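You operate a simulated robot arm through the tools that you are given. There is no shell and no other tool. Be economical: measure what you need, move in short steps, check, and stop when the job is done.

The job below is to be done with a simulated robot arm. You get a single attempt, and the scene is never put back.

JOB
Dose the green tin and seal its lid on in the press.
Fine: one stroke of the green slide, in and out; the tin stays under the press; leave the other tins and lids.

It is judged by the outcome, as a careful person would: the job done as asked, and still so three seconds after it is handed in. It fails if anything else is knocked over, pushed out of place, dropped, spilled or broken. Lids that push on must go on centred and level and be pressed home; caps that screw on are set level and turned clockwise until they are tight.

ROBOT AND FRAMES
A 6-joint arm with a two-finger parallel gripper, fixed in place. Base frame: the origin is at the foot of the arm, x ahead of it, y to its left, z up. Lengths are in cm, angles in degrees, forces in N, time in s.
With the tool pointing down near the work surface it reaches from about 14 to 58 cm from the base axis. Its first joint turns from -66.0 to 66.0 degrees. Payload 2.1 kg.
The TCP is the grasp point between the finger pads, 3 cm short of the fingertips. In the tool frame z runs along the fingers and y along their closing line. The gripper opens to 9.4 cm. The fingers are 2.8 cm wide and 1 cm thick; the gripper's body (5 by 9.6 cm) begins 5.5 cm behind the TCP.
Orientation is told as [roll, pitch, yaw] about the base's x, y, z axes, in that order, counted from this pose: with the fingers straight down and closing along the base's y, the tool's x points along the base's -x, its y along +y and its z along -z.

CONTROLS
- The arm moves only by the tool servo_tool. Its argument "series" is a list of rows, each an object (a shift or turn left out is 0, a gripper value left out holds the last) with "offset": the shift along the tool's x, y, z in units of 150 mm (1.0 is 150 mm), a list of three; "rotation": the turn, a rotation vector about the tool's x, y, z in units of 90 degrees (1.0 is 90 degrees), a list of three; "gripper": the opening, from 0 (shut) to 1 (fully open). In form: [{"offset": [tx, ty, tz], "rotation": [wx, wy, wz], "gripper": gripper}, ...]. A call has 1 to 20 rows; each row is the pose to reach, as a shift and turn from the pose commanded when the call began, along the tool's axes at that moment. A call with a number of a shift or a turn outside -1 to 1 is refused whole. A row lasts 0.2 s, in which the tool goes at most 5 cm and 8.6 degrees; a call with a longer step from one row to the next is refused whole, and so is a gripper value outside its range. Where a pose cannot be reached the arm comes as near as it can. A force on the tool above 90 N (or 10 N above the force at the start of the call, whichever is more), or a blocked arm, ends the call early, and 0.2 s more pass. The fingers move at their own pace (about 7.2 cm/s each) and stop on an object; they squeeze with about 41 N. The grip force told is the motor's: it shows also when the fingers shut on nothing. Time passes only in rows, and 0.2 s behind the last, so rows that repeat a pose let the fingers close. The reply holds the time, the measured pose of the TCP, the force on the tool along the base axes, the opening and the grip force, in the units named above and with some noise.
- Cameras (640 x 400 px; columns grow to the right, rows downward): "scene" is fixed at [8.03, -40.57, 47.87]; the picture's right is [0.39, -0.92, 0.00], its down [-0.56, -0.24, -0.79] and it looks along [0.73, 0.31, -0.61] (base axes); focal length 214 px, centre (320, 200). "wrist" rides on the gripper at [7.6, 1.4, -10.2] in the tool frame; the picture's right is [-0.18, 0.98, 0.00], its down [-0.75, -0.14, -0.64] and it looks along [-0.63, -0.12, 0.77] (tool axes); focal length 243 px, centre (320, 200). There is no depth. A picture from a camera that has moved, and an enlarged one, comes with that camera's place and axes in the base frame and with its lens.
- camera(camera): a new picture of that camera. It takes no simulated time.
- enlarge(camera, box): a new picture of the part [left, top, right, bottom] of that camera's present view, enlarged. It takes no simulated time.
- job_done(): hands the job in; it is judged then, once.

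Work in short steps. Places have to be worked out from the pictures, the camera data and where the tool is seen: move nearer, look again, correct. Check each grasp and each placing, and mend what went wrong. You have 120 turns and 64 pictures in all, those below and enlarged ones among them. Open the gripper and draw the arm clear of the work before you hand the job in, unless the task says otherwise; then end with one line.

The tools are called after "Call:" as name(argument=value, ...) on one line, values as JSON. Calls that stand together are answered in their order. servo_tool: Moves the arm, as the interface text tells. Its arguments: {"type":"object","properties":{"series":{"type":"array"}},"required":["series"]} The other tools are called the same way: camera (camera) takes a picture; enlarge (camera, box) takes an enlarged picture of a part of a camera's view; job_done () hands the job in.

At the start:

```text
time_s: 0.0
tcp_pos: [36.11, -12.01, 40.45]
tcp_rot: [-0.1, 0.0, 0.0]
force: [0.0, 0.5, 0.0]
gripper_width: 9.43
gripper_force: 0.1
```

scene: 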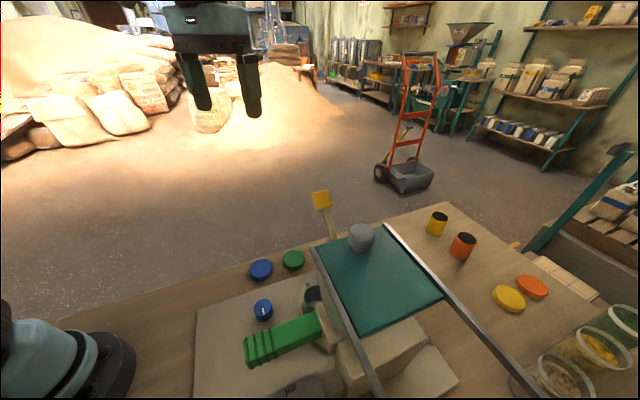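
wrist: 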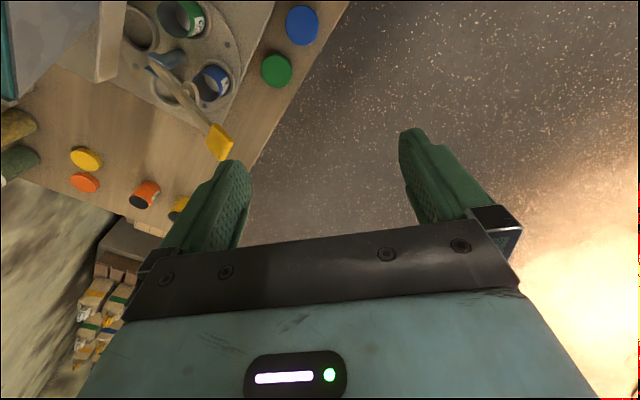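

I start by looking closely at the work area in both views.

Call:
enlarge(camera="scene", box=[180, 180, 480, 400])

Call:
enlarge(camera="wrist", box=[0, 0, 340, 220])

```text
1.82 times, centred on (330, 290) of scene
camera zoom: at [8.03, -40.57, 47.87], right [0.39, -0.92, 0.0], down [-0.56, -0.24, -0.79], along [0.73, 0.31, -0.61], focal length 390 px, centre (302, 36)
```

zoom: 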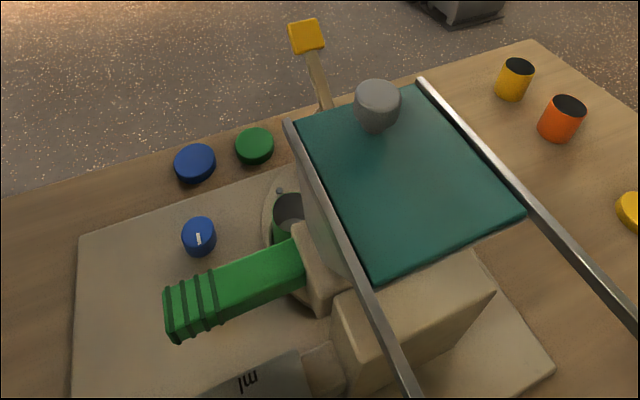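

```text
1.82 times, centred on (170, 110) of wrist
camera zoom: at [28.59, -10.66, 50.51], right [0.18, 0.98, 0.0], down [0.75, -0.14, 0.64], along [0.63, -0.12, -0.77], focal length 441 px, centre (593, 364)
```

zoom: 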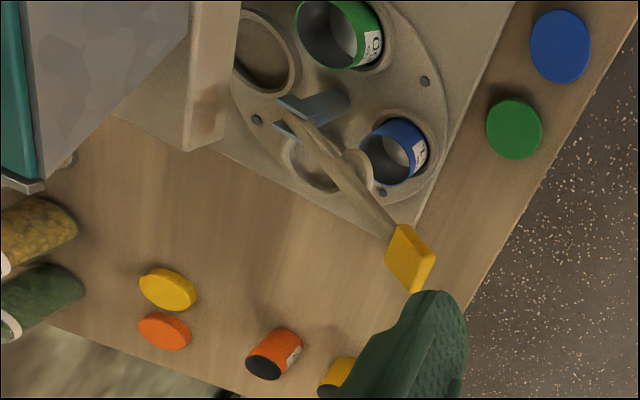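

I judge a carousel centred near (32,-36) with a green and a blue tin, lids at (37.5,-20.4) green and (31.7,-14.3) blue. I move the wrist camera for a better view of the machine.

Call:
servo_tool(series=[{"offset": [0.15, -0.11, -0.04], "rotation": [0, 0, 0.08]}, {"offset": [0.31, -0.22, -0.09], "rotation": [0, 0, 0.167]}, {"offset": [0.47, -0.33, -0.13], "rotation": [0, 0, 0.25]}, {"offset": [0.63, -0.44, -0.18], "rotation": [0, 0, 0.333]}, {"offset": [0.79, -0.55, -0.22], "rotation": [0, 0, 0.417]}, {"offset": [0.95, -0.66, -0.27], "rotation": [0, 0, 0.5]}, {"offset": [0.95, -0.66, -0.27], "rotation": [0, 0, 0.5]}])

Call:
camera(camera="wrist")

Call:
camera(camera="scene")

```text
time_s: 1.6
tcp_pos: [21.98, -21.88, 44.45]
tcp_rot: [0.0, 0.0, -45.1]
force: [0.0, 0.8, 0.8]
gripper_width: 9.4
gripper_force: 0.1
```

```text
59 pictures are left
camera wrist: at [17.59, -15.5, 54.6], right [0.83, 0.56, 0.0], down [0.43, -0.63, 0.64], along [0.36, -0.53, -0.77], focal length 243 px, centre (320, 200)
```

wrist: 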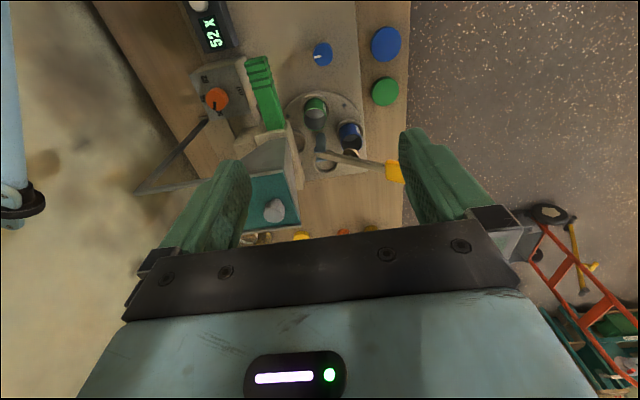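

```text
58 pictures are left
```

scene: 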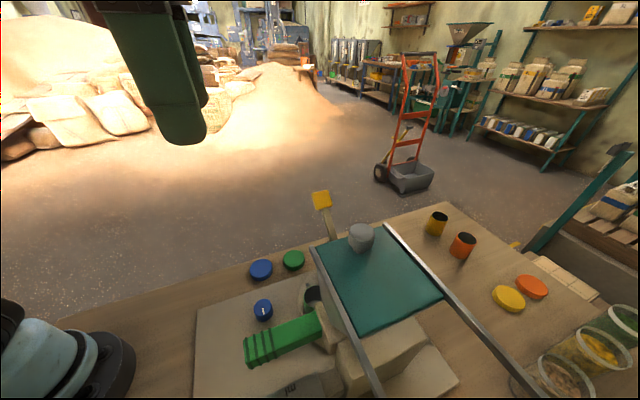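

Call:
enlarge(camera="wrist", box=[130, 0, 430, 190])

Call:
enlarge(camera="wrist", box=[240, 70, 420, 190])

```text
2.11 times, centred on (280, 95) of wrist
camera zoom: at [17.59, -15.5, 54.6], right [0.83, 0.56, 0.0], down [0.43, -0.63, 0.64], along [0.36, -0.53, -0.77], focal length 511 px, centre (404, 421)
```

zoom: 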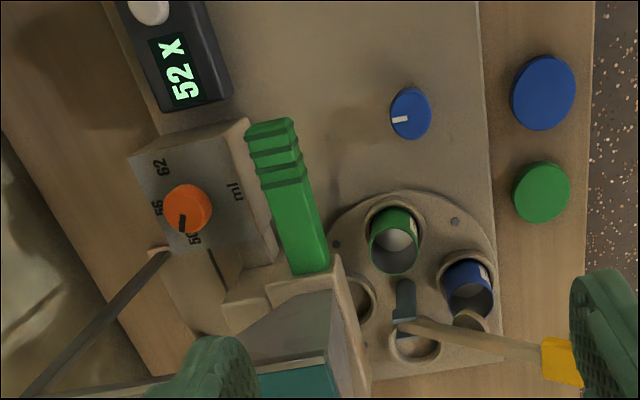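

```text
3.33 times, centred on (330, 130) of wrist
camera zoom: at [17.59, -15.5, 54.6], right [0.83, 0.56, 0.0], down [0.43, -0.63, 0.64], along [0.36, -0.53, -0.77], focal length 809 px, centre (287, 433)
```

zoom: 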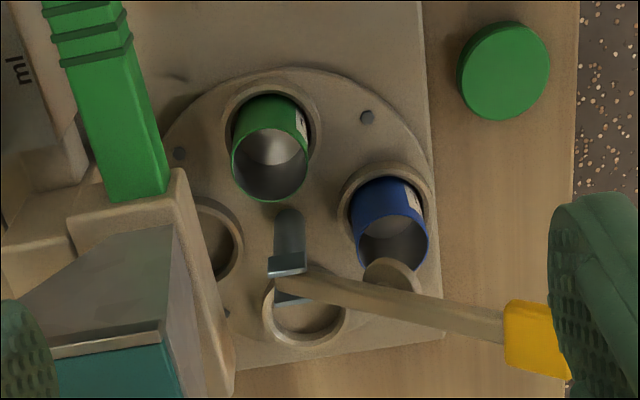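

The carousel carries tins in sockets, the hopper with the green slide stands beside it, and a yellow-tabbed lever looks like the press. I go lower for detail.

Call:
servo_tool(series=[{"offset": [0.0, 0.0, 0.25]}, {"offset": [0, 0, 0.5]}, {"offset": [0, 0, 0.8]}, {"offset": [0, 0, 0.8]}])

Call:
enlarge(camera="wrist", box=[130, 0, 430, 190])

```text
time_s: 2.6
tcp_pos: [22.01, -22.08, 32.28]
tcp_rot: [0.0, 0.0, -45.1]
force: [1.1, 0.7, -0.6]
gripper_width: 9.4
gripper_force: 0.1
```

```text
2.11 times, centred on (280, 95) of wrist
camera zoom: at [17.63, -15.61, 42.38], right [0.82, 0.57, 0.0], down [0.43, -0.63, 0.64], along [0.36, -0.53, -0.77], focal length 511 px, centre (404, 421)
```

zoom: 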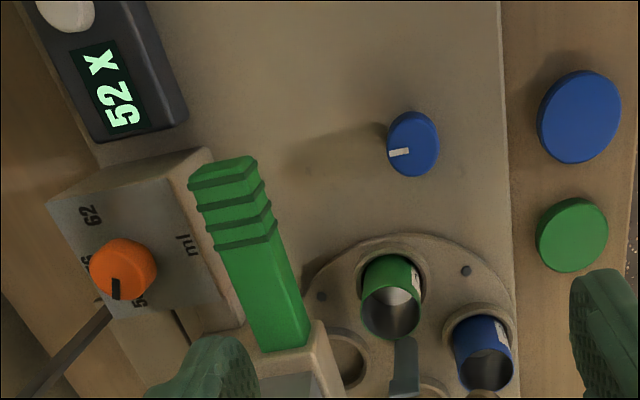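

The display reads "52 X" and the dial has numbers; I need the tin labels and the press layout, so I go round to the +y side looking along -y.

Call:
servo_tool(series=[{"offset": [-0.05, 0.15, 0.04], "rotation": [0, 0, 0.083]}, {"offset": [-0.11, 0.3, 0.09], "rotation": [0, 0, 0.167]}, {"offset": [-0.16, 0.45, 0.13], "rotation": [0, 0, 0.25]}, {"offset": [-0.22, 0.6, 0.18], "rotation": [0, 0, 0.333]}, {"offset": [-0.27, 0.75, 0.22], "rotation": [0, 0, 0.417]}, {"offset": [-0.33, 0.89, 0.27], "rotation": [0, 0, 0.5]}, {"offset": [-0.33, 0.89, 0.27], "rotation": [0, 0, 0.5]}])

Call:
camera(camera="wrist")

```text
time_s: 4.2
tcp_pos: [35.0, -16.04, 28.37]
tcp_rot: [0.0, 0.0, -90.1]
force: [0.2, 0.6, 0.3]
gripper_width: 9.42
gripper_force: 0.1
```

```text
54 pictures are left
camera wrist: at [36.53, -8.35, 38.6], right [0.98, -0.18, 0.0], down [-0.14, -0.75, 0.64], along [-0.12, -0.63, -0.77], focal length 243 px, centre (320, 200)
```

wrist: 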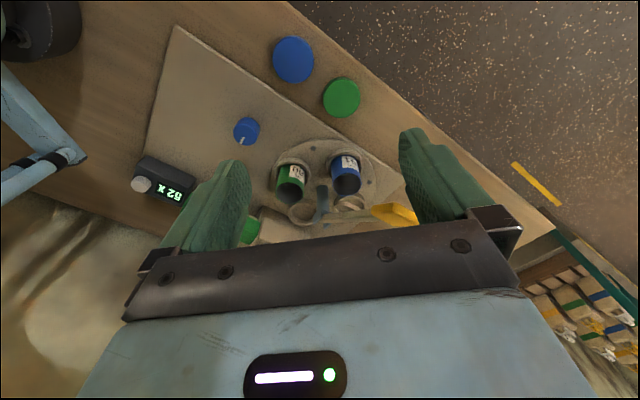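

Call:
enlarge(camera="wrist", box=[220, 100, 420, 240])

Call:
enlarge(camera="wrist", box=[265, 140, 375, 210])

Call:
enlarge(camera="wrist", box=[110, 90, 270, 220])

```text
2.86 times, centred on (320, 170) of wrist
camera zoom: at [36.53, -8.35, 38.6], right [0.98, -0.18, 0.0], down [-0.14, -0.75, 0.64], along [-0.12, -0.63, -0.77], focal length 693 px, centre (320, 286)
```

zoom: 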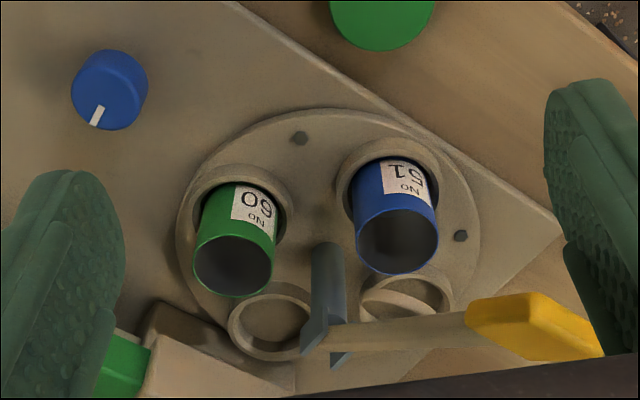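

```text
5.71 times, centred on (320, 175) of wrist
camera zoom: at [36.53, -8.35, 38.6], right [0.98, -0.18, 0.0], down [-0.14, -0.75, 0.64], along [-0.12, -0.63, -0.77], focal length 1386 px, centre (320, 343)
```

zoom: 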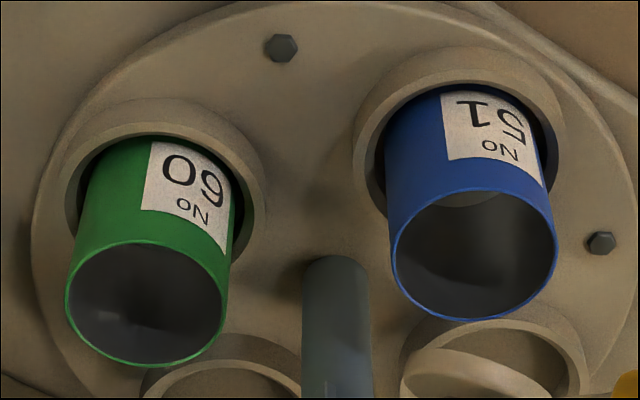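

```text
3.08 times, centred on (190, 155) of wrist
camera zoom: at [36.53, -8.35, 38.6], right [0.98, -0.18, 0.0], down [-0.14, -0.75, 0.64], along [-0.12, -0.63, -0.77], focal length 746 px, centre (720, 338)
```

zoom: 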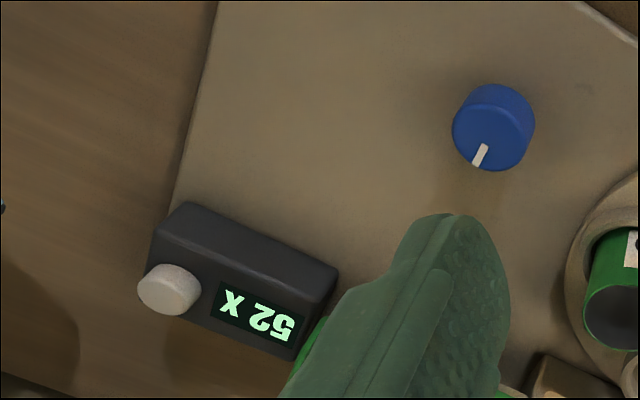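

The tins are numbered (No 60 green, 51 blue), and the display "52 X" looks like a stroke counter. I still need the press geometry, so I look from the +x side.

Call:
servo_tool(series=[{"offset": [0, 0.1, 0], "rotation": [0, 0, 0.083]}, {"offset": [0, 0.2, 0], "rotation": [0, 0, 0.167]}, {"offset": [0, 0.3, 0], "rotation": [0, 0, 0.25]}, {"offset": [0, 0.4, 0], "rotation": [0, 0, 0.333]}, {"offset": [-0.05, 0.5, 0], "rotation": [0, 0, 0.417]}, {"offset": [-0.13, 0.6, 0], "rotation": [0, 0, 0.5]}, {"offset": [-0.13, 0.6, 0], "rotation": [0, 0, 0.5]}])

Call:
camera(camera="wrist")

```text
time_s: 5.8
tcp_pos: [44.0, -18.08, 28.33]
tcp_rot: [0.0, -0.1, -135.1]
force: [0.1, -0.2, -0.7]
gripper_width: 9.4
gripper_force: 0.0
```

```text
50 pictures are left
camera wrist: at [50.39, -13.63, 38.54], right [0.56, -0.83, 0.0], down [-0.63, -0.43, 0.64], along [-0.53, -0.36, -0.77], focal length 243 px, centre (320, 200)
```

wrist: 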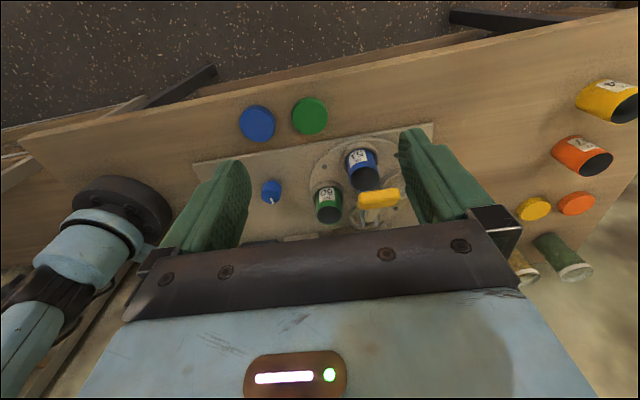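

Call:
enlarge(camera="wrist", box=[250, 130, 410, 235])

```text
3.81 times, centred on (330, 182) of wrist
camera zoom: at [50.39, -13.63, 38.54], right [0.56, -0.83, 0.0], down [-0.63, -0.43, 0.64], along [-0.53, -0.36, -0.77], focal length 924 px, centre (282, 267)
```

zoom: 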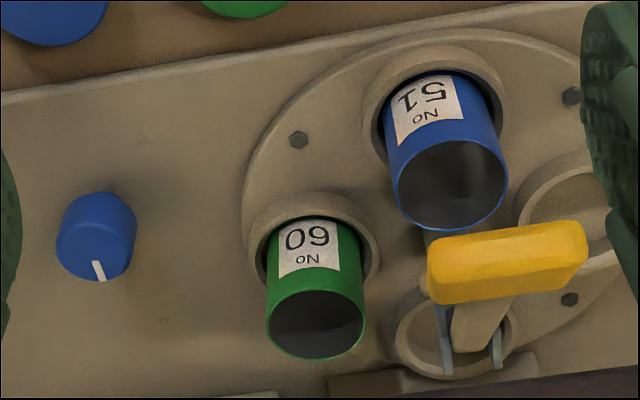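

The lever pivots at the carousel's centre post (~(32,-36)) and its pad hangs over the blue tin's station; the spout is over the socket at about (27.5,-40). The carousel must turn, probably by the blue knob at about (22.4,-21.6,3). I go over it.

Call:
servo_tool(series=[{"offset": [-0.08, -0.07, 0], "rotation": [0, 0, -0.08], "gripper": 0.7}, {"offset": [-0.17, -0.14, 0], "rotation": [0, 0, -0.167]}, {"offset": [-0.25, -0.21, 0], "rotation": [0, 0, -0.25]}, {"offset": [-0.33, -0.28, 0], "rotation": [0, 0, -0.333]}, {"offset": [-0.42, -0.35, 0], "rotation": [0, 0, -0.417]}, {"offset": [-0.5, -0.42, 0], "rotation": [0, 0, -0.5]}, {"offset": [-0.58, -0.5, 0], "rotation": [0, 0, -0.583]}, {"offset": [-0.67, -0.57, 0], "rotation": [0, 0, -0.667]}, {"offset": [-0.75, -0.64, 0], "rotation": [0, 0, -0.75]}, {"offset": [-0.83, -0.71, 0], "rotation": [0, 0, -0.833]}, {"offset": [-0.92, -0.78, 0], "rotation": [0, 0, -0.917]}, {"offset": [-1.0, -0.85, 0], "rotation": [0, 0, -1.0]}, {"offset": [-1.0, -0.85, 0], "rotation": [0, 0, -1.0]}])

```text
time_s: 8.6
tcp_pos: [24.14, -19.49, 28.32]
tcp_rot: [0.0, 0.0, -44.8]
force: [0.7, -0.3, 0.3]
gripper_width: 6.59
gripper_force: 0.1
```

Now descend to z≈14 above the knob and check the alignment.

Call:
servo_tool(series=[{"offset": [-0.005, -0.05, 0.25]}, {"offset": [-0.01, -0.1, 0.5]}, {"offset": [-0.017, -0.18, 0.75]}, {"offset": [-0.017, -0.18, 0.95]}, {"offset": [-0.017, -0.18, 0.95]}])

Call:
camera(camera="wrist")

Call:
enlarge(camera="scene", box=[180, 200, 380, 340])

```text
time_s: 9.8
tcp_pos: [22.3, -21.62, 14.35]
tcp_rot: [0.0, 0.0, -44.9]
force: [0.2, 0.3, -0.8]
gripper_width: 6.57
gripper_force: 0.1
```

```text
48 pictures are left
camera wrist: at [17.99, -15.35, 24.45], right [0.82, 0.57, 0.0], down [0.43, -0.63, 0.64], along [0.36, -0.53, -0.77], focal length 243 px, centre (320, 200)
```

wrist: 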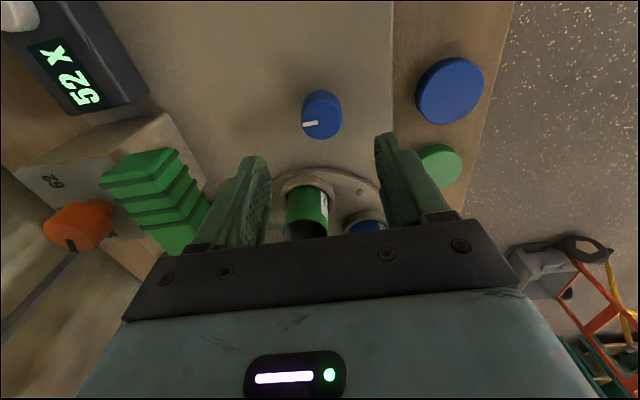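

```text
2.86 times, centred on (280, 270) of scene
camera zoom: at [8.02, -40.57, 47.87], right [0.39, -0.92, 0.0], down [-0.56, -0.24, -0.79], along [0.73, 0.31, -0.61], focal length 613 px, centre (434, 0)
```

zoom: 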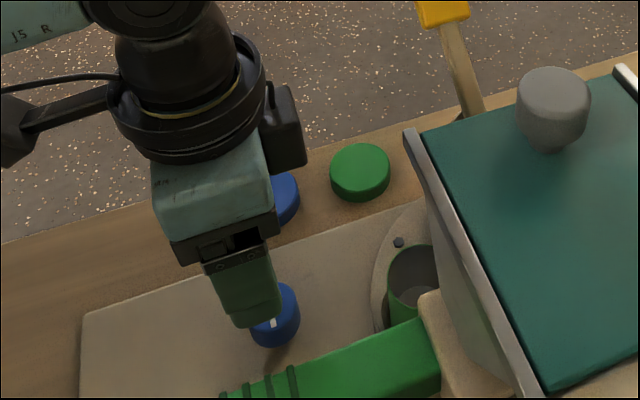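

The knob lies at about (22.4,-21.4), under the gripper. I go down to z≈4.7 and close.

Call:
servo_tool(series=[{"offset": [0, 0.01, 0.25]}, {"offset": [0, 0.013, 0.5]}, {"offset": [0, 0.013, 0.643]}, {"offset": [0, 0.013, 0.643]}, {"offset": [0, 0.013, 0.643], "gripper": 0}, {"offset": [0, 0.013, 0.643]}, {"offset": [0, 0.013, 0.643]}])

Call:
camera(camera="wrist")

```text
time_s: 11.4
tcp_pos: [22.41, -21.66, 4.28]
tcp_rot: [0.0, -0.1, -45.1]
force: [3.7, -11.1, -14.9]
gripper_width: 3.51
gripper_force: 44.9
```

```text
46 pictures are left
camera wrist: at [18.08, -15.28, 14.43], right [0.82, 0.57, 0.0], down [0.43, -0.63, 0.64], along [0.36, -0.53, -0.77], focal length 243 px, centre (320, 200)
```

wrist: 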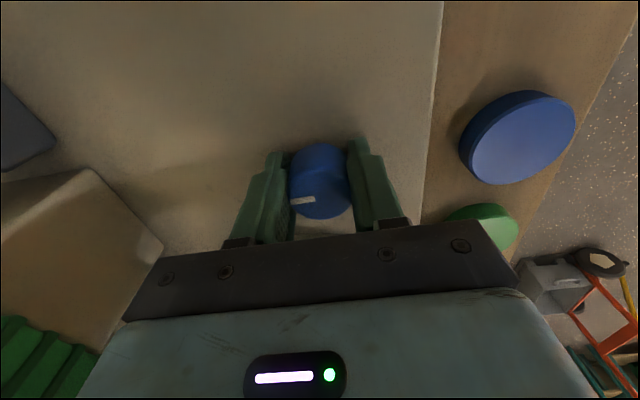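

The knob is held (3.5 cm). I try turning it 20° counter-clockwise and watch whether the carousel moves.

Call:
servo_tool(series=[{"rotation": [0, 0, -0.06]}, {"rotation": [0, 0, -0.12]}, {"rotation": [0, 0, -0.18]}, {"rotation": [0, 0, -0.22]}, {"rotation": [0, 0, -0.22]}])

Call:
enlarge(camera="scene", box=[180, 200, 380, 340])

```text
time_s: 12.6
tcp_pos: [22.47, -21.85, 4.41]
tcp_rot: [-0.5, 0.1, -25.1]
force: [-13.1, -33.6, -30.5]
gripper_width: 3.5
gripper_force: 44.8
```

```text
2.86 times, centred on (280, 270) of scene
camera zoom: at [8.03, -40.57, 47.86], right [0.39, -0.92, 0.0], down [-0.56, -0.24, -0.79], along [0.73, 0.31, -0.61], focal length 613 px, centre (434, 0)
```

zoom: 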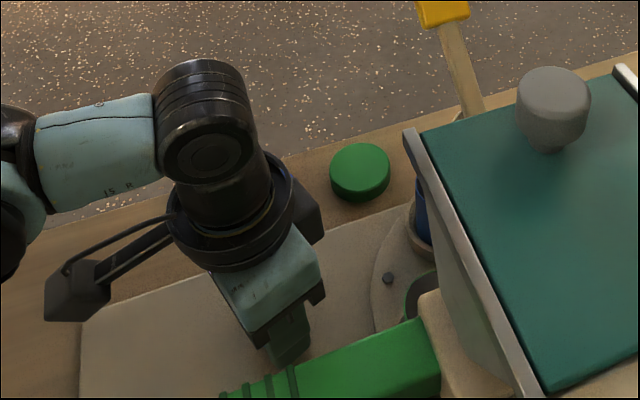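

The carousel follows 1:1 or so, counter-clockwise. I correct the small centring offset (side force about 35 N) and turn further.

Call:
servo_tool(series=[{"offset": [0, -0.02, 0.007], "rotation": [0, 0, 0]}, {"offset": [0, -0.02, 0.007], "rotation": [0, 0, -0.07]}, {"offset": [0, -0.02, 0.007], "rotation": [0, 0, -0.14]}, {"offset": [0, -0.02, 0.007], "rotation": [0, 0, -0.21]}, {"offset": [0, -0.02, 0.007], "rotation": [0, 0, -0.28]}, {"offset": [0, -0.02, 0.007], "rotation": [0, 0, -0.28]}])

Call:
enlarge(camera="scene", box=[180, 200, 380, 340])

```text
time_s: 14.0
tcp_pos: [22.44, -21.77, 4.42]
tcp_rot: [-0.1, 0.0, 0.1]
force: [-12.4, -5.1, 18.8]
gripper_width: 3.5
gripper_force: 44.8
```

```text
2.86 times, centred on (280, 270) of scene
camera zoom: at [8.02, -40.56, 47.87], right [0.39, -0.92, 0.0], down [-0.56, -0.24, -0.79], along [0.73, 0.31, -0.61], focal length 613 px, centre (434, 0)
```

zoom: 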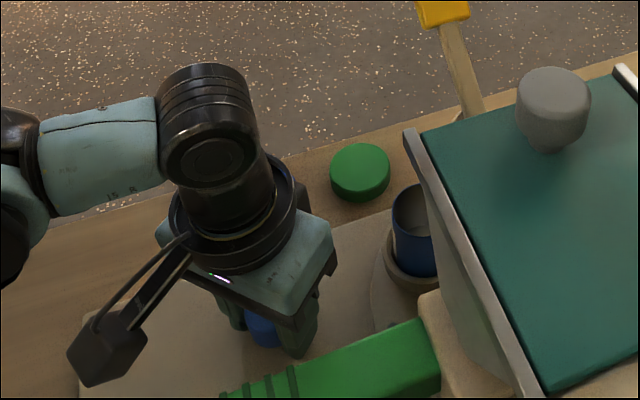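

Works well. Continue another 45° to bring the total to 90°.

Call:
servo_tool(series=[{"rotation": [0, 0, -0.08]}, {"rotation": [0, 0, -0.16]}, {"rotation": [0, 0, -0.24]}, {"rotation": [0, 0, -0.32]}, {"rotation": [0, 0, -0.4]}, {"rotation": [0, 0, -0.48]}, {"rotation": [0, 0, -0.5]}, {"rotation": [0, 0, -0.5]}])

Call:
enlarge(camera="scene", box=[180, 200, 380, 340])

```text
time_s: 15.8
tcp_pos: [22.57, -21.93, 4.23]
tcp_rot: [0.1, 0.1, 45.2]
force: [-14.0, -4.6, 28.5]
gripper_width: 3.5
gripper_force: 44.9
```

```text
2.86 times, centred on (280, 270) of scene
camera zoom: at [8.02, -40.56, 47.87], right [0.39, -0.92, 0.0], down [-0.56, -0.24, -0.79], along [0.73, 0.31, -0.61], focal length 613 px, centre (434, 0)
```

zoom: 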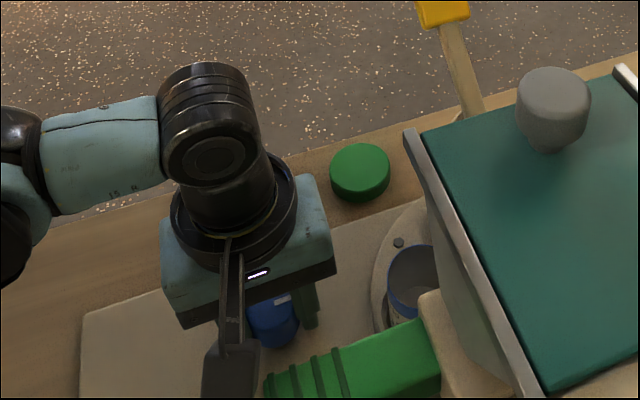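

Blue now sits exactly where green was, so green should be at the spout. I release, rise and look to confirm.

Call:
servo_tool(series=[{"gripper": 0.7}, {"gripper": 0.7}, {"gripper": 0.7}, {"offset": [0, 0, -0.2]}, {"offset": [0, 0, -0.45]}, {"offset": [0, 0, -0.7], "rotation": [0, 0, 0.08]}, {"offset": [0, 0, -0.95], "rotation": [0, 0, 0.16]}, {"offset": [0, 0, -1.0], "rotation": [0, 0, 0.25]}, {"offset": [0, 0, -1.0], "rotation": [0, 0, 0.34]}, {"offset": [0, 0, -1.0], "rotation": [0, 0, 0.43]}, {"offset": [0, 0, -1.0], "rotation": [0, 0, 0.52]}, {"offset": [0, 0, -1.0], "rotation": [0, 0, 0.61]}, {"offset": [0, 0, -1.0], "rotation": [0, 0, 0.7]}, {"offset": [0, 0, -1.0], "rotation": [0, 0, 0.79]}, {"offset": [0, 0, -1.0], "rotation": [0, 0, 0.88]}, {"offset": [0, 0, -1.0], "rotation": [0, 0, 0.97]}, {"offset": [0, 0, -1.0], "rotation": [0, 0, 1.0]}, {"offset": [0, 0, -1.0], "rotation": [0, 0, 1.0]}])

Call:
enlarge(camera="wrist", box=[40, 20, 420, 250])

```text
time_s: 19.6
tcp_pos: [22.36, -21.68, 19.39]
tcp_rot: [0.0, 0.0, -45.0]
force: [-0.6, 0.0, -0.9]
gripper_width: 6.57
gripper_force: 0.2
```

```text
1.68 times, centred on (230, 135) of wrist
camera zoom: at [18.24, -15.38, 29.55], right [0.83, 0.56, 0.0], down [0.43, -0.63, 0.64], along [0.36, -0.53, -0.77], focal length 409 px, centre (472, 310)
```

zoom: 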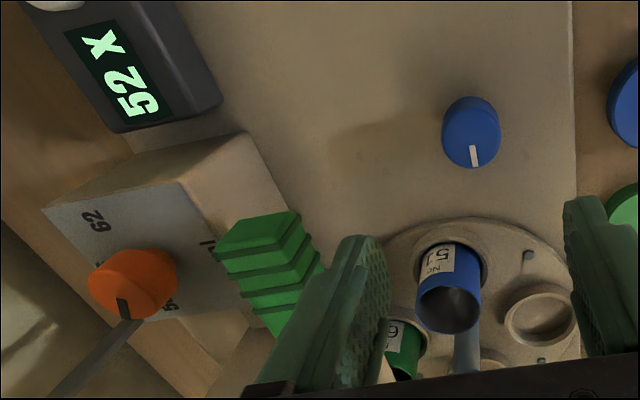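

Before dosing, I check the dial scale and display more closely.

Call:
enlarge(camera="wrist", box=[40, 20, 200, 220])

Call:
enlarge(camera="wrist", box=[255, 150, 355, 250])

```text
2.00 times, centred on (120, 120) of wrist
camera zoom: at [18.24, -15.38, 29.55], right [0.83, 0.56, 0.0], down [0.43, -0.63, 0.64], along [0.36, -0.53, -0.77], focal length 485 px, centre (720, 360)
```

zoom: 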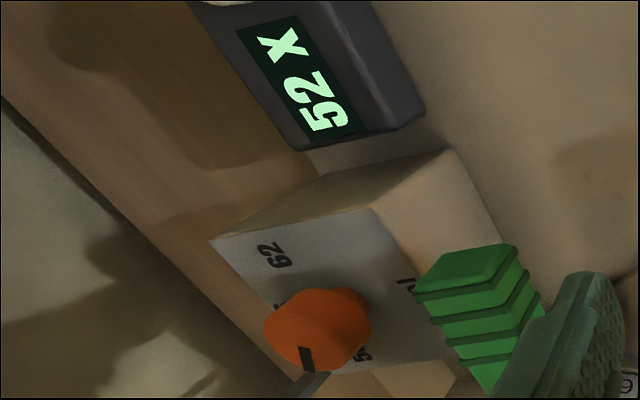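

```text
4.00 times, centred on (305, 200) of wrist
camera zoom: at [18.24, -15.38, 29.55], right [0.83, 0.56, 0.0], down [0.43, -0.63, 0.64], along [0.36, -0.53, -0.77], focal length 970 px, centre (380, 200)
```

zoom: 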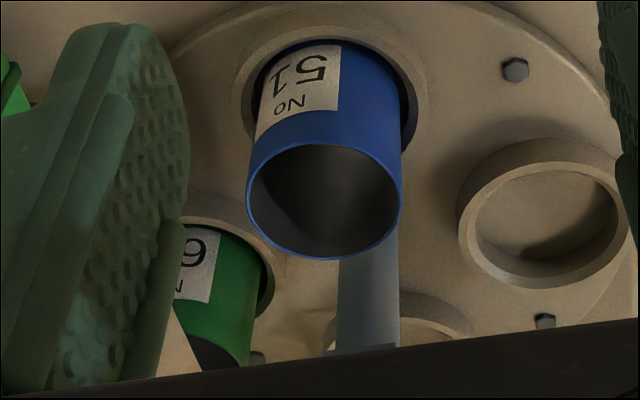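

The dial seems to stand near 52, matching the display. To judge whether tin numbers relate to doses, I look at the labels on the other tins.

Call:
servo_tool(series=[{"offset": [-0.03, 0.04, -0.14], "rotation": [0, 0, 0.078]}, {"offset": [-0.1, 0.15, -0.28], "rotation": [0, 0, 0.156]}, {"offset": [-0.18, 0.27, -0.42], "rotation": [0, 0, 0.234]}, {"offset": [-0.26, 0.4, -0.56], "rotation": [0, 0, 0.312]}, {"offset": [-0.34, 0.5, -0.7], "rotation": [0, 0, 0.39]}, {"offset": [-0.42, 0.6, -0.7], "rotation": [0, 0, 0.468]}, {"offset": [-0.5, 0.7, -0.7], "rotation": [0, 0, 0.546]}, {"offset": [-0.58, 0.8, -0.7], "rotation": [0, 0, 0.624]}, {"offset": [-0.66, 0.9, -0.7], "rotation": [0, 0, 0.7]}, {"offset": [-0.74, 1.0, -0.7], "rotation": [0, 0, 0.78]}, {"offset": [-0.74, 1.0, -0.7], "rotation": [0, 0, 0.78]}])

Call:
camera(camera="wrist")

```text
time_s: 22.0
tcp_pos: [41.0, -18.92, 30.03]
tcp_rot: [0.1, 0.0, -115.2]
force: [0.5, -0.6, 0.6]
gripper_width: 6.56
gripper_force: 0.1
```

```text
39 pictures are left
camera wrist: at [45.61, -12.67, 40.16], right [0.81, -0.59, 0.0], down [-0.45, -0.62, 0.64], along [-0.38, -0.52, -0.77], focal length 243 px, centre (320, 200)
```

wrist: 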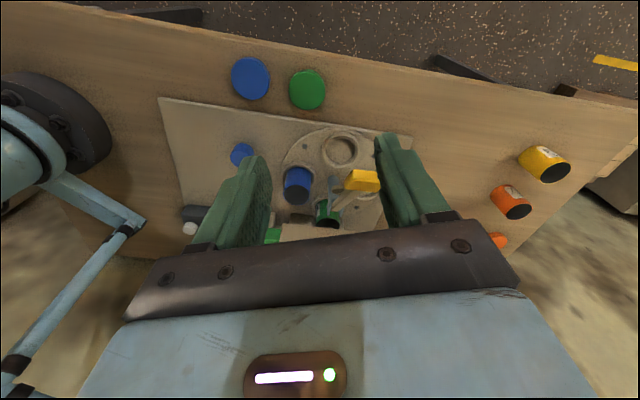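

Call:
enlarge(camera="wrist", box=[480, 135, 580, 225])

Call:
enlarge(camera="wrist", box=[260, 110, 400, 230])

```text
4.44 times, centred on (530, 180) of wrist
camera zoom: at [45.61, -12.67, 40.16], right [0.81, -0.59, 0.0], down [-0.45, -0.62, 0.64], along [-0.38, -0.52, -0.77], focal length 1078 px, centre (-613, 289)
```

zoom: 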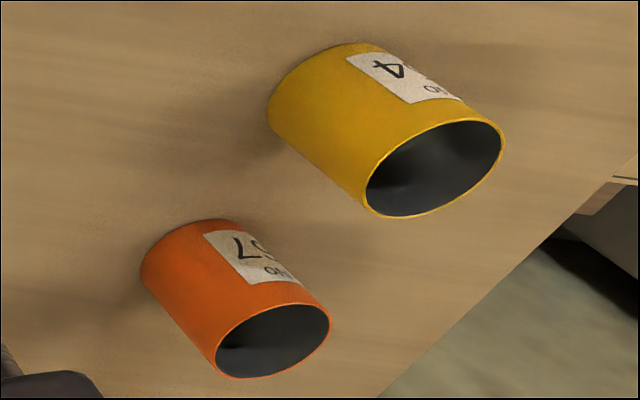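

```text
3.33 times, centred on (330, 170) of wrist
camera zoom: at [45.61, -12.67, 40.16], right [0.81, -0.59, 0.0], down [-0.45, -0.62, 0.64], along [-0.38, -0.52, -0.77], focal length 809 px, centre (287, 300)
```

zoom: 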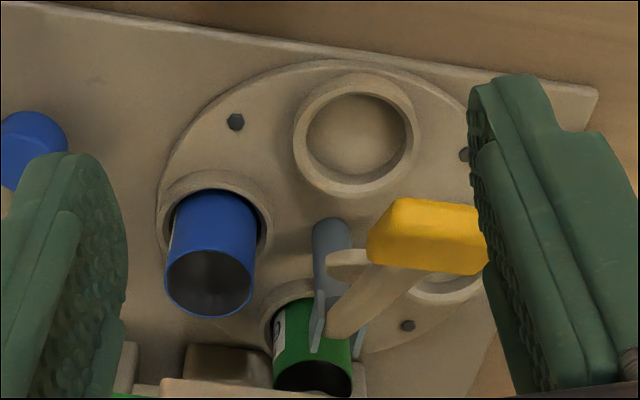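

Other tins show numbers like 54 and 57, all in the dial's range, so I must read the dial exactly. I go to view it from above.

Call:
servo_tool(series=[{"offset": [-0.04, -0.08, -0.1], "rotation": [0, 0, -0.08]}, {"offset": [-0.08, -0.16, -0.2], "rotation": [0, 0, -0.16]}, {"offset": [-0.11, -0.24, -0.2], "rotation": [0, 0, -0.24]}, {"offset": [-0.15, -0.32, -0.2], "rotation": [0, 0, -0.32]}, {"offset": [-0.19, -0.4, -0.2], "rotation": [0, 0, -0.4]}, {"offset": [-0.22, -0.48, -0.2], "rotation": [0, 0, -0.48]}, {"offset": [-0.26, -0.56, -0.2], "rotation": [0, 0, -0.56]}, {"offset": [-0.3, -0.64, -0.2], "rotation": [0, 0, -0.64]}, {"offset": [-0.34, -0.72, -0.2], "rotation": [0, 0, -0.72]}, {"offset": [-0.37, -0.8, -0.2], "rotation": [0, 0, -0.8]}, {"offset": [-0.41, -0.88, -0.2], "rotation": [0, 0, -0.88]}, {"offset": [-0.45, -0.967, -0.2], "rotation": [0, 0, -0.944]}, {"offset": [-0.45, -0.967, -0.2], "rotation": [0, 0, -0.944]}])

Call:
servo_tool(series=[{"offset": [0.03, -0.2, 0]}, {"offset": [0.06, -0.4, 0]}, {"offset": [0.1, -0.62, 0]}, {"offset": [0.13, -0.84, 0]}, {"offset": [0.13, -0.84, 0]}])

Call:
camera(camera="wrist")

```text
time_s: 24.8
tcp_pos: [25.16, -19.07, 32.86]
tcp_rot: [0.1, 0.0, -30.0]
force: [0.1, -0.1, -0.2]
gripper_width: 6.58
gripper_force: 0.0
```

```text
time_s: 26.0
tcp_pos: [16.89, -29.1, 32.9]
tcp_rot: [0.0, 0.0, -30.2]
force: [-0.2, 0.4, 0.0]
gripper_width: 6.56
gripper_force: 0.1
```

```text
36 pictures are left
camera wrist: at [11.06, -23.95, 43.02], right [0.65, 0.76, 0.0], down [0.58, -0.5, 0.64], along [0.49, -0.42, -0.77], focal length 243 px, centre (320, 200)
```

wrist: 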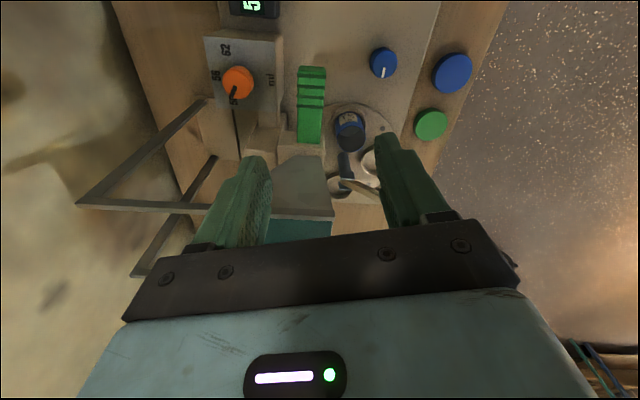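

Call:
enlarge(camera="wrist", box=[195, 0, 295, 120])

```text
3.33 times, centred on (245, 60) of wrist
camera zoom: at [11.06, -23.95, 43.02], right [0.65, 0.76, 0.0], down [0.58, -0.5, 0.64], along [0.49, -0.42, -0.77], focal length 809 px, centre (570, 667)
```

zoom: 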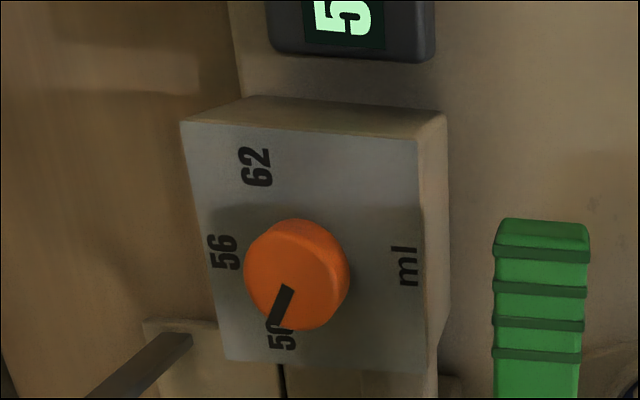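

The dial reads near 51 ml; the job gives no dose to set, and dial and counter lie beyond the arm's joint range, so I leave them. Next the slide: I judge its end at about (15.7,-29.3), top at z≈12, heading about -43°. I go down over it to check.

Call:
servo_tool(series=[{"offset": [0, 0, 0.2], "rotation": [0, 0, 0.07], "gripper": 0.7}, {"offset": [0, 0, 0.4], "rotation": [0, 0, 0.14]}, {"offset": [0.02, 0, 0.6], "rotation": [0, 0, 0.14]}, {"offset": [0.03, 0, 0.8], "rotation": [0, 0, 0.14]}, {"offset": [0.03, 0, 0.8], "rotation": [0, 0, 0.14]}])

Call:
camera(camera="wrist")

Call:
enlarge(camera="scene", box=[200, 220, 400, 400])

```text
time_s: 27.2
tcp_pos: [16.56, -28.88, 20.84]
tcp_rot: [0.1, 0.0, -42.7]
force: [0.9, 0.7, -0.1]
gripper_width: 6.55
gripper_force: 0.1
```

```text
34 pictures are left
camera wrist: at [12.04, -22.62, 30.9], right [0.8, 0.6, 0.0], down [0.46, -0.62, 0.64], along [0.38, -0.52, -0.77], focal length 243 px, centre (320, 200)
```

wrist: 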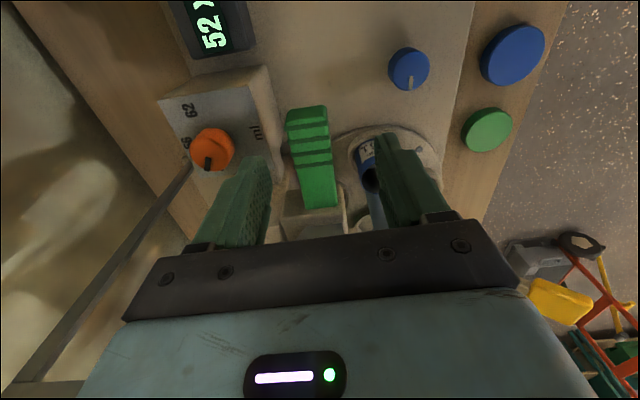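

```text
2.22 times, centred on (300, 310) of scene
camera zoom: at [8.02, -40.57, 47.87], right [0.39, -0.92, 0.0], down [-0.56, -0.24, -0.79], along [0.73, 0.31, -0.61], focal length 477 px, centre (364, -44)
```

zoom: 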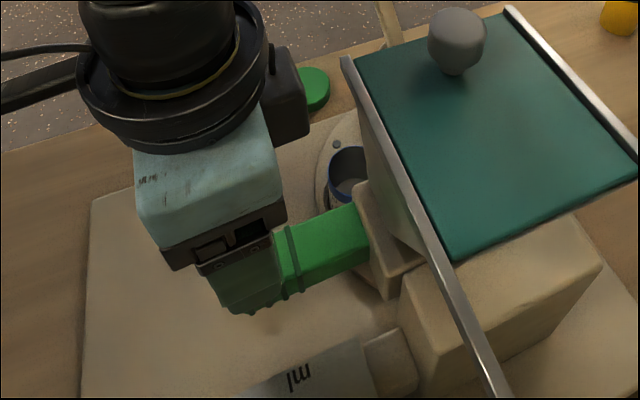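

The slide end is at about (15.8,-29.3), z 9–12.5, heading -45°. I tilt the hand back 20° to keep it clear of the hopper rim, then lower over the ridged end with fingers astride.

Call:
servo_tool(series=[{"offset": [-0.02, -0.02, 0], "rotation": [0, -0.08, 0.01], "gripper": 0.56}, {"offset": [-0.04, -0.04, 0], "rotation": [0, -0.16, 0.02]}, {"offset": [-0.056, -0.057, 0], "rotation": [0, -0.222, 0.025]}, {"offset": [-0.056, -0.057, 0.2], "rotation": [0, -0.222, 0.025]}, {"offset": [-0.056, -0.057, 0.3], "rotation": [0, -0.222, 0.025]}, {"offset": [-0.056, -0.057, 0.3], "rotation": [0, -0.222, 0.025]}])

Call:
camera(camera="wrist")

```text
time_s: 28.6
tcp_pos: [17.23, -29.61, 16.33]
tcp_rot: [0.3, -20.0, -45.2]
force: [0.5, 1.0, 0.1]
gripper_width: 5.25
gripper_force: 0.1
out of reach, approached as far as the arm can: row 3, 4, 5, 6
```

```text
32 pictures are left
camera wrist: at [10.68, -21.09, 23.29], right [0.82, 0.57, 0.07], down [0.24, -0.45, 0.86], along [0.52, -0.69, -0.51], focal length 243 px, centre (320, 200)
```

wrist: 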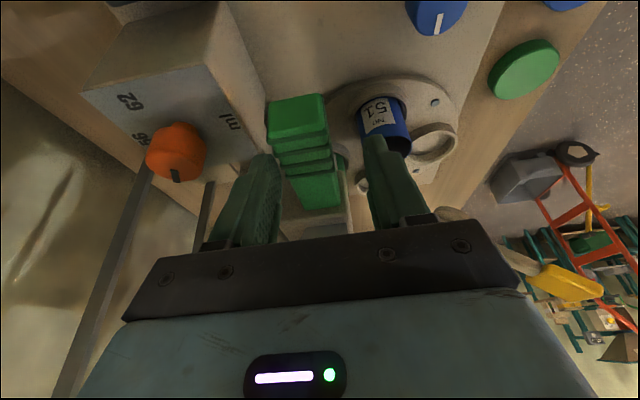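

The 20° tilt runs into the joint limit. I reduce tilt to about 14° and see where the tool settles.

Call:
servo_tool(series=[{"rotation": [0, 0.067, 0]}, {"rotation": [0, 0.067, 0]}])

```text
time_s: 29.2
tcp_pos: [17.16, -29.61, 16.32]
tcp_rot: [0.4, -13.9, -45.1]
force: [-1.0, 0.7, 0.0]
gripper_width: 5.27
gripper_force: 0.0
```

Now lower astride the slide end with the lateral correction.

Call:
servo_tool(series=[{"offset": [0, -0.05, 0]}, {"offset": [0.035, -0.05, 0.133]}, {"offset": [0.07, -0.05, 0.266]}, {"offset": [0.07, -0.05, 0.266]}])

Call:
camera(camera="wrist")

Call:
enlarge(camera="scene", box=[200, 220, 400, 400])

```text
time_s: 30.2
tcp_pos: [16.65, -30.0, 12.33]
tcp_rot: [0.5, -13.8, -45.1]
force: [-0.1, -0.4, 1.1]
gripper_width: 5.26
gripper_force: 0.1
```

```text
31 pictures are left
camera wrist: at [10.72, -22.0, 20.37], right [0.82, 0.57, 0.05], down [0.3, -0.51, 0.8], along [0.48, -0.64, -0.59], focal length 243 px, centre (320, 200)
```

wrist: 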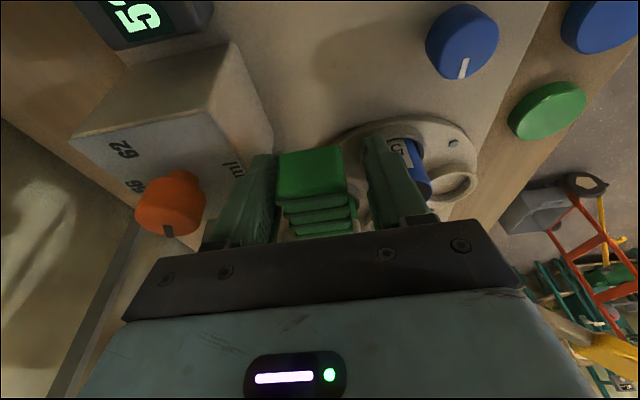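

```text
2.22 times, centred on (300, 310) of scene
camera zoom: at [8.03, -40.57, 47.87], right [0.39, -0.92, 0.0], down [-0.56, -0.24, -0.79], along [0.73, 0.31, -0.61], focal length 477 px, centre (364, -44)
```

zoom: 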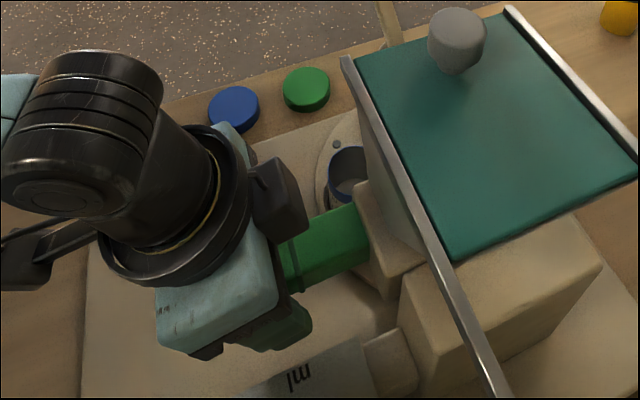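

The slide lies between the fingers; I close on it.

Call:
servo_tool(series=[{"gripper": 0}, {"gripper": 0}, {"gripper": 0}])

```text
time_s: 31.0
tcp_pos: [16.54, -30.03, 12.14]
tcp_rot: [0.0, -13.9, -45.3]
force: [-21.4, -21.3, -11.9]
gripper_width: 3.5
gripper_force: 45.4
```

Gripped. I ease the side load and push 2 cm inward along -45°.

Call:
servo_tool(series=[{"offset": [0, -0.015, 0]}, {"offset": [-0.04, -0.015, 0.01]}, {"offset": [-0.08, -0.015, 0.02]}, {"offset": [-0.129, -0.015, 0.032]}, {"offset": [-0.129, -0.015, 0.032]}])

Call:
enlarge(camera="scene", box=[200, 220, 400, 400])

```text
time_s: 32.2
tcp_pos: [17.95, -31.51, 12.38]
tcp_rot: [0.4, -14.0, -45.0]
force: [-2.7, -2.3, 25.1]
gripper_width: 3.49
gripper_force: 45.7
out of reach, approached as far as the arm can: row 1
```

```text
2.22 times, centred on (300, 310) of scene
camera zoom: at [8.02, -40.56, 47.87], right [0.39, -0.92, 0.0], down [-0.56, -0.24, -0.79], along [0.73, 0.31, -0.61], focal length 477 px, centre (364, -44)
```

zoom: 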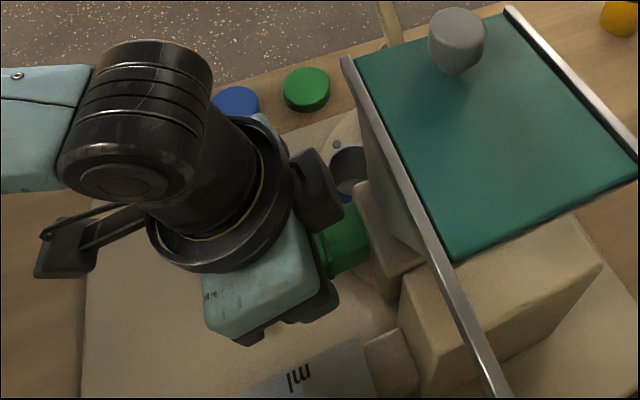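

The slide moves in freely. I continue in, adding a little backward tilt to keep clear of the hopper.

Call:
servo_tool(series=[{"offset": [-0.032, 0, 0.008], "rotation": [0, -0.02, 0]}, {"offset": [-0.065, 0, 0.016], "rotation": [0, -0.04, 0]}, {"offset": [-0.097, 0, 0.024], "rotation": [0, -0.05, 0]}, {"offset": [-0.13, 0, 0.032], "rotation": [0, -0.06, 0]}, {"offset": [-0.13, 0, 0.032], "rotation": [0, -0.06, 0]}])

Call:
enlarge(camera="scene", box=[200, 220, 400, 400])

```text
time_s: 33.4
tcp_pos: [19.32, -32.85, 12.17]
tcp_rot: [0.8, -18.7, -45.1]
force: [-0.3, 39.4, -12.7]
gripper_width: 3.53
gripper_force: 45.2
```

```text
2.22 times, centred on (300, 310) of scene
camera zoom: at [8.03, -40.57, 47.86], right [0.39, -0.92, 0.0], down [-0.56, -0.24, -0.79], along [0.73, 0.31, -0.61], focal length 477 px, centre (364, -44)
```

zoom: 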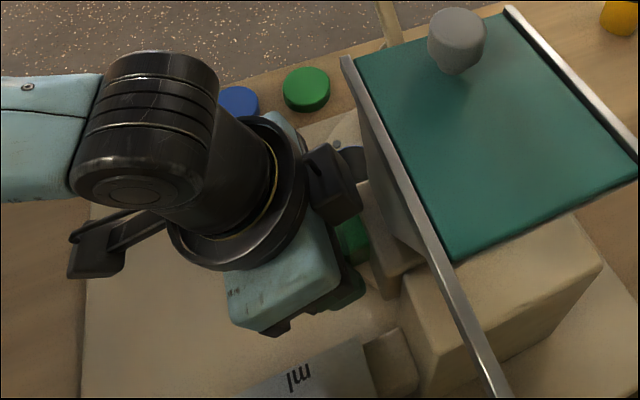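

Pushed in 4 cm so far, with force beginning to build. I push a bit more to find the stop.

Call:
servo_tool(series=[{"offset": [-0.02, -0.01, 0.006]}, {"offset": [-0.04, -0.01, 0.013]}, {"offset": [-0.06, -0.01, 0.02]}, {"offset": [-0.06, -0.01, 0.02]}])

Call:
camera(camera="wrist")

```text
time_s: 34.4
tcp_pos: [19.75, -33.27, 12.06]
tcp_rot: [1.0, -18.2, -45.1]
force: [-5.0, 70.7, 22.2]
gripper_width: 3.54
gripper_force: 44.9
```

```text
27 pictures are left
camera wrist: at [13.24, -24.99, 19.42], right [0.81, 0.57, 0.08], down [0.26, -0.47, 0.84], along [0.52, -0.67, -0.53], focal length 243 px, centre (320, 200)
```

wrist: 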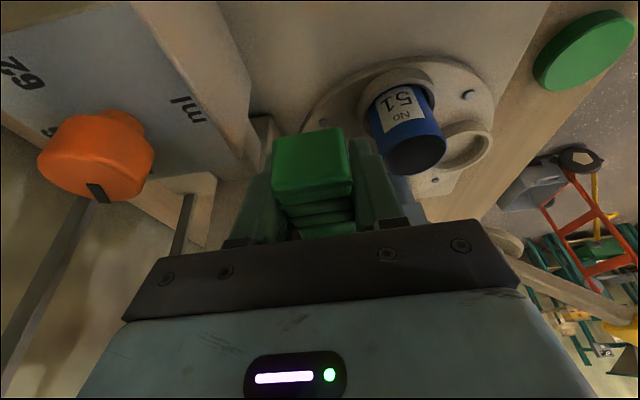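

There is a side load suggesting the slide axis is slightly different from -45°. I relieve it sideways by 0.3 cm and check the axial force again.

Call:
servo_tool(series=[{"offset": [0, 0.01, 0]}, {"offset": [0, 0.02, 0]}, {"offset": [0, 0.02, 0]}])

Call:
enlarge(camera="scene", box=[260, 240, 400, 360])

```text
time_s: 35.2
tcp_pos: [19.64, -33.25, 12.12]
tcp_rot: [0.5, -18.2, -45.1]
force: [-22.7, 49.2, -0.4]
gripper_width: 3.49
gripper_force: 45.2
```

```text
3.33 times, centred on (330, 300) of scene
camera zoom: at [8.02, -40.56, 47.87], right [0.39, -0.92, 0.0], down [-0.56, -0.24, -0.79], along [0.73, 0.31, -0.61], focal length 715 px, centre (287, -133)
```

zoom: 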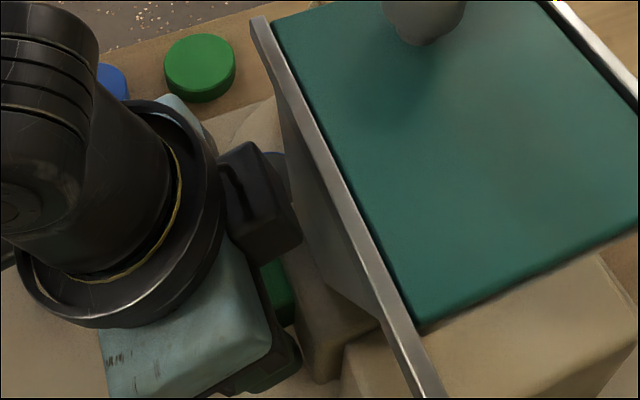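

Axial load stays ~50 N: either the stop or finger contact with the guide. I release, back away and look at how far the slide protrudes.

Call:
servo_tool(series=[{"gripper": 0.56}, {"gripper": 0.56}, {"offset": [0.1, 0, -0.03]}, {"offset": [0.25, 0, -0.1]}, {"offset": [0.4, 0, -0.3]}, {"offset": [0.4, 0, -0.5]}, {"offset": [0.4, 0, -0.5]}])

Call:
camera(camera="wrist")

Call:
enlarge(camera="scene", box=[200, 220, 400, 400])

```text
time_s: 36.8
tcp_pos: [16.02, -27.19, 17.15]
tcp_rot: [0.4, -19.4, -45.2]
force: [-0.5, 0.3, -0.1]
gripper_width: 5.26
gripper_force: 0.0
out of reach, approached as far as the arm can: row 4, 5, 6, 7
```

```text
25 pictures are left
camera wrist: at [9.48, -18.71, 24.23], right [0.82, 0.57, 0.07], down [0.25, -0.46, 0.85], along [0.52, -0.68, -0.51], focal length 243 px, centre (320, 200)
```

wrist: 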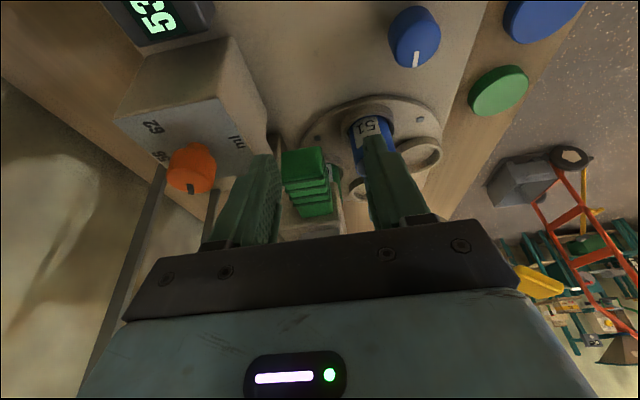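

```text
2.22 times, centred on (300, 310) of scene
camera zoom: at [8.03, -40.57, 47.87], right [0.39, -0.92, 0.0], down [-0.56, -0.24, -0.79], along [0.73, 0.31, -0.61], focal length 477 px, centre (364, -44)
```

zoom: 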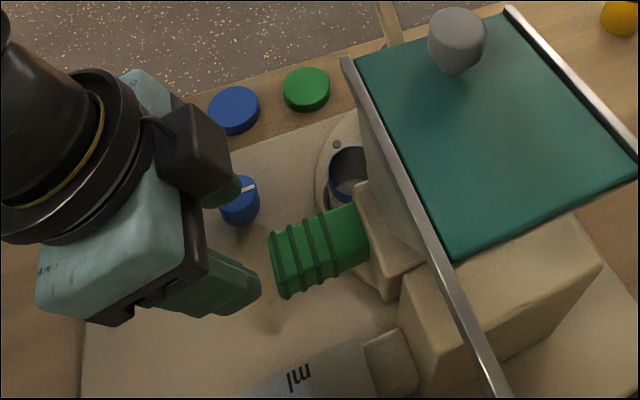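

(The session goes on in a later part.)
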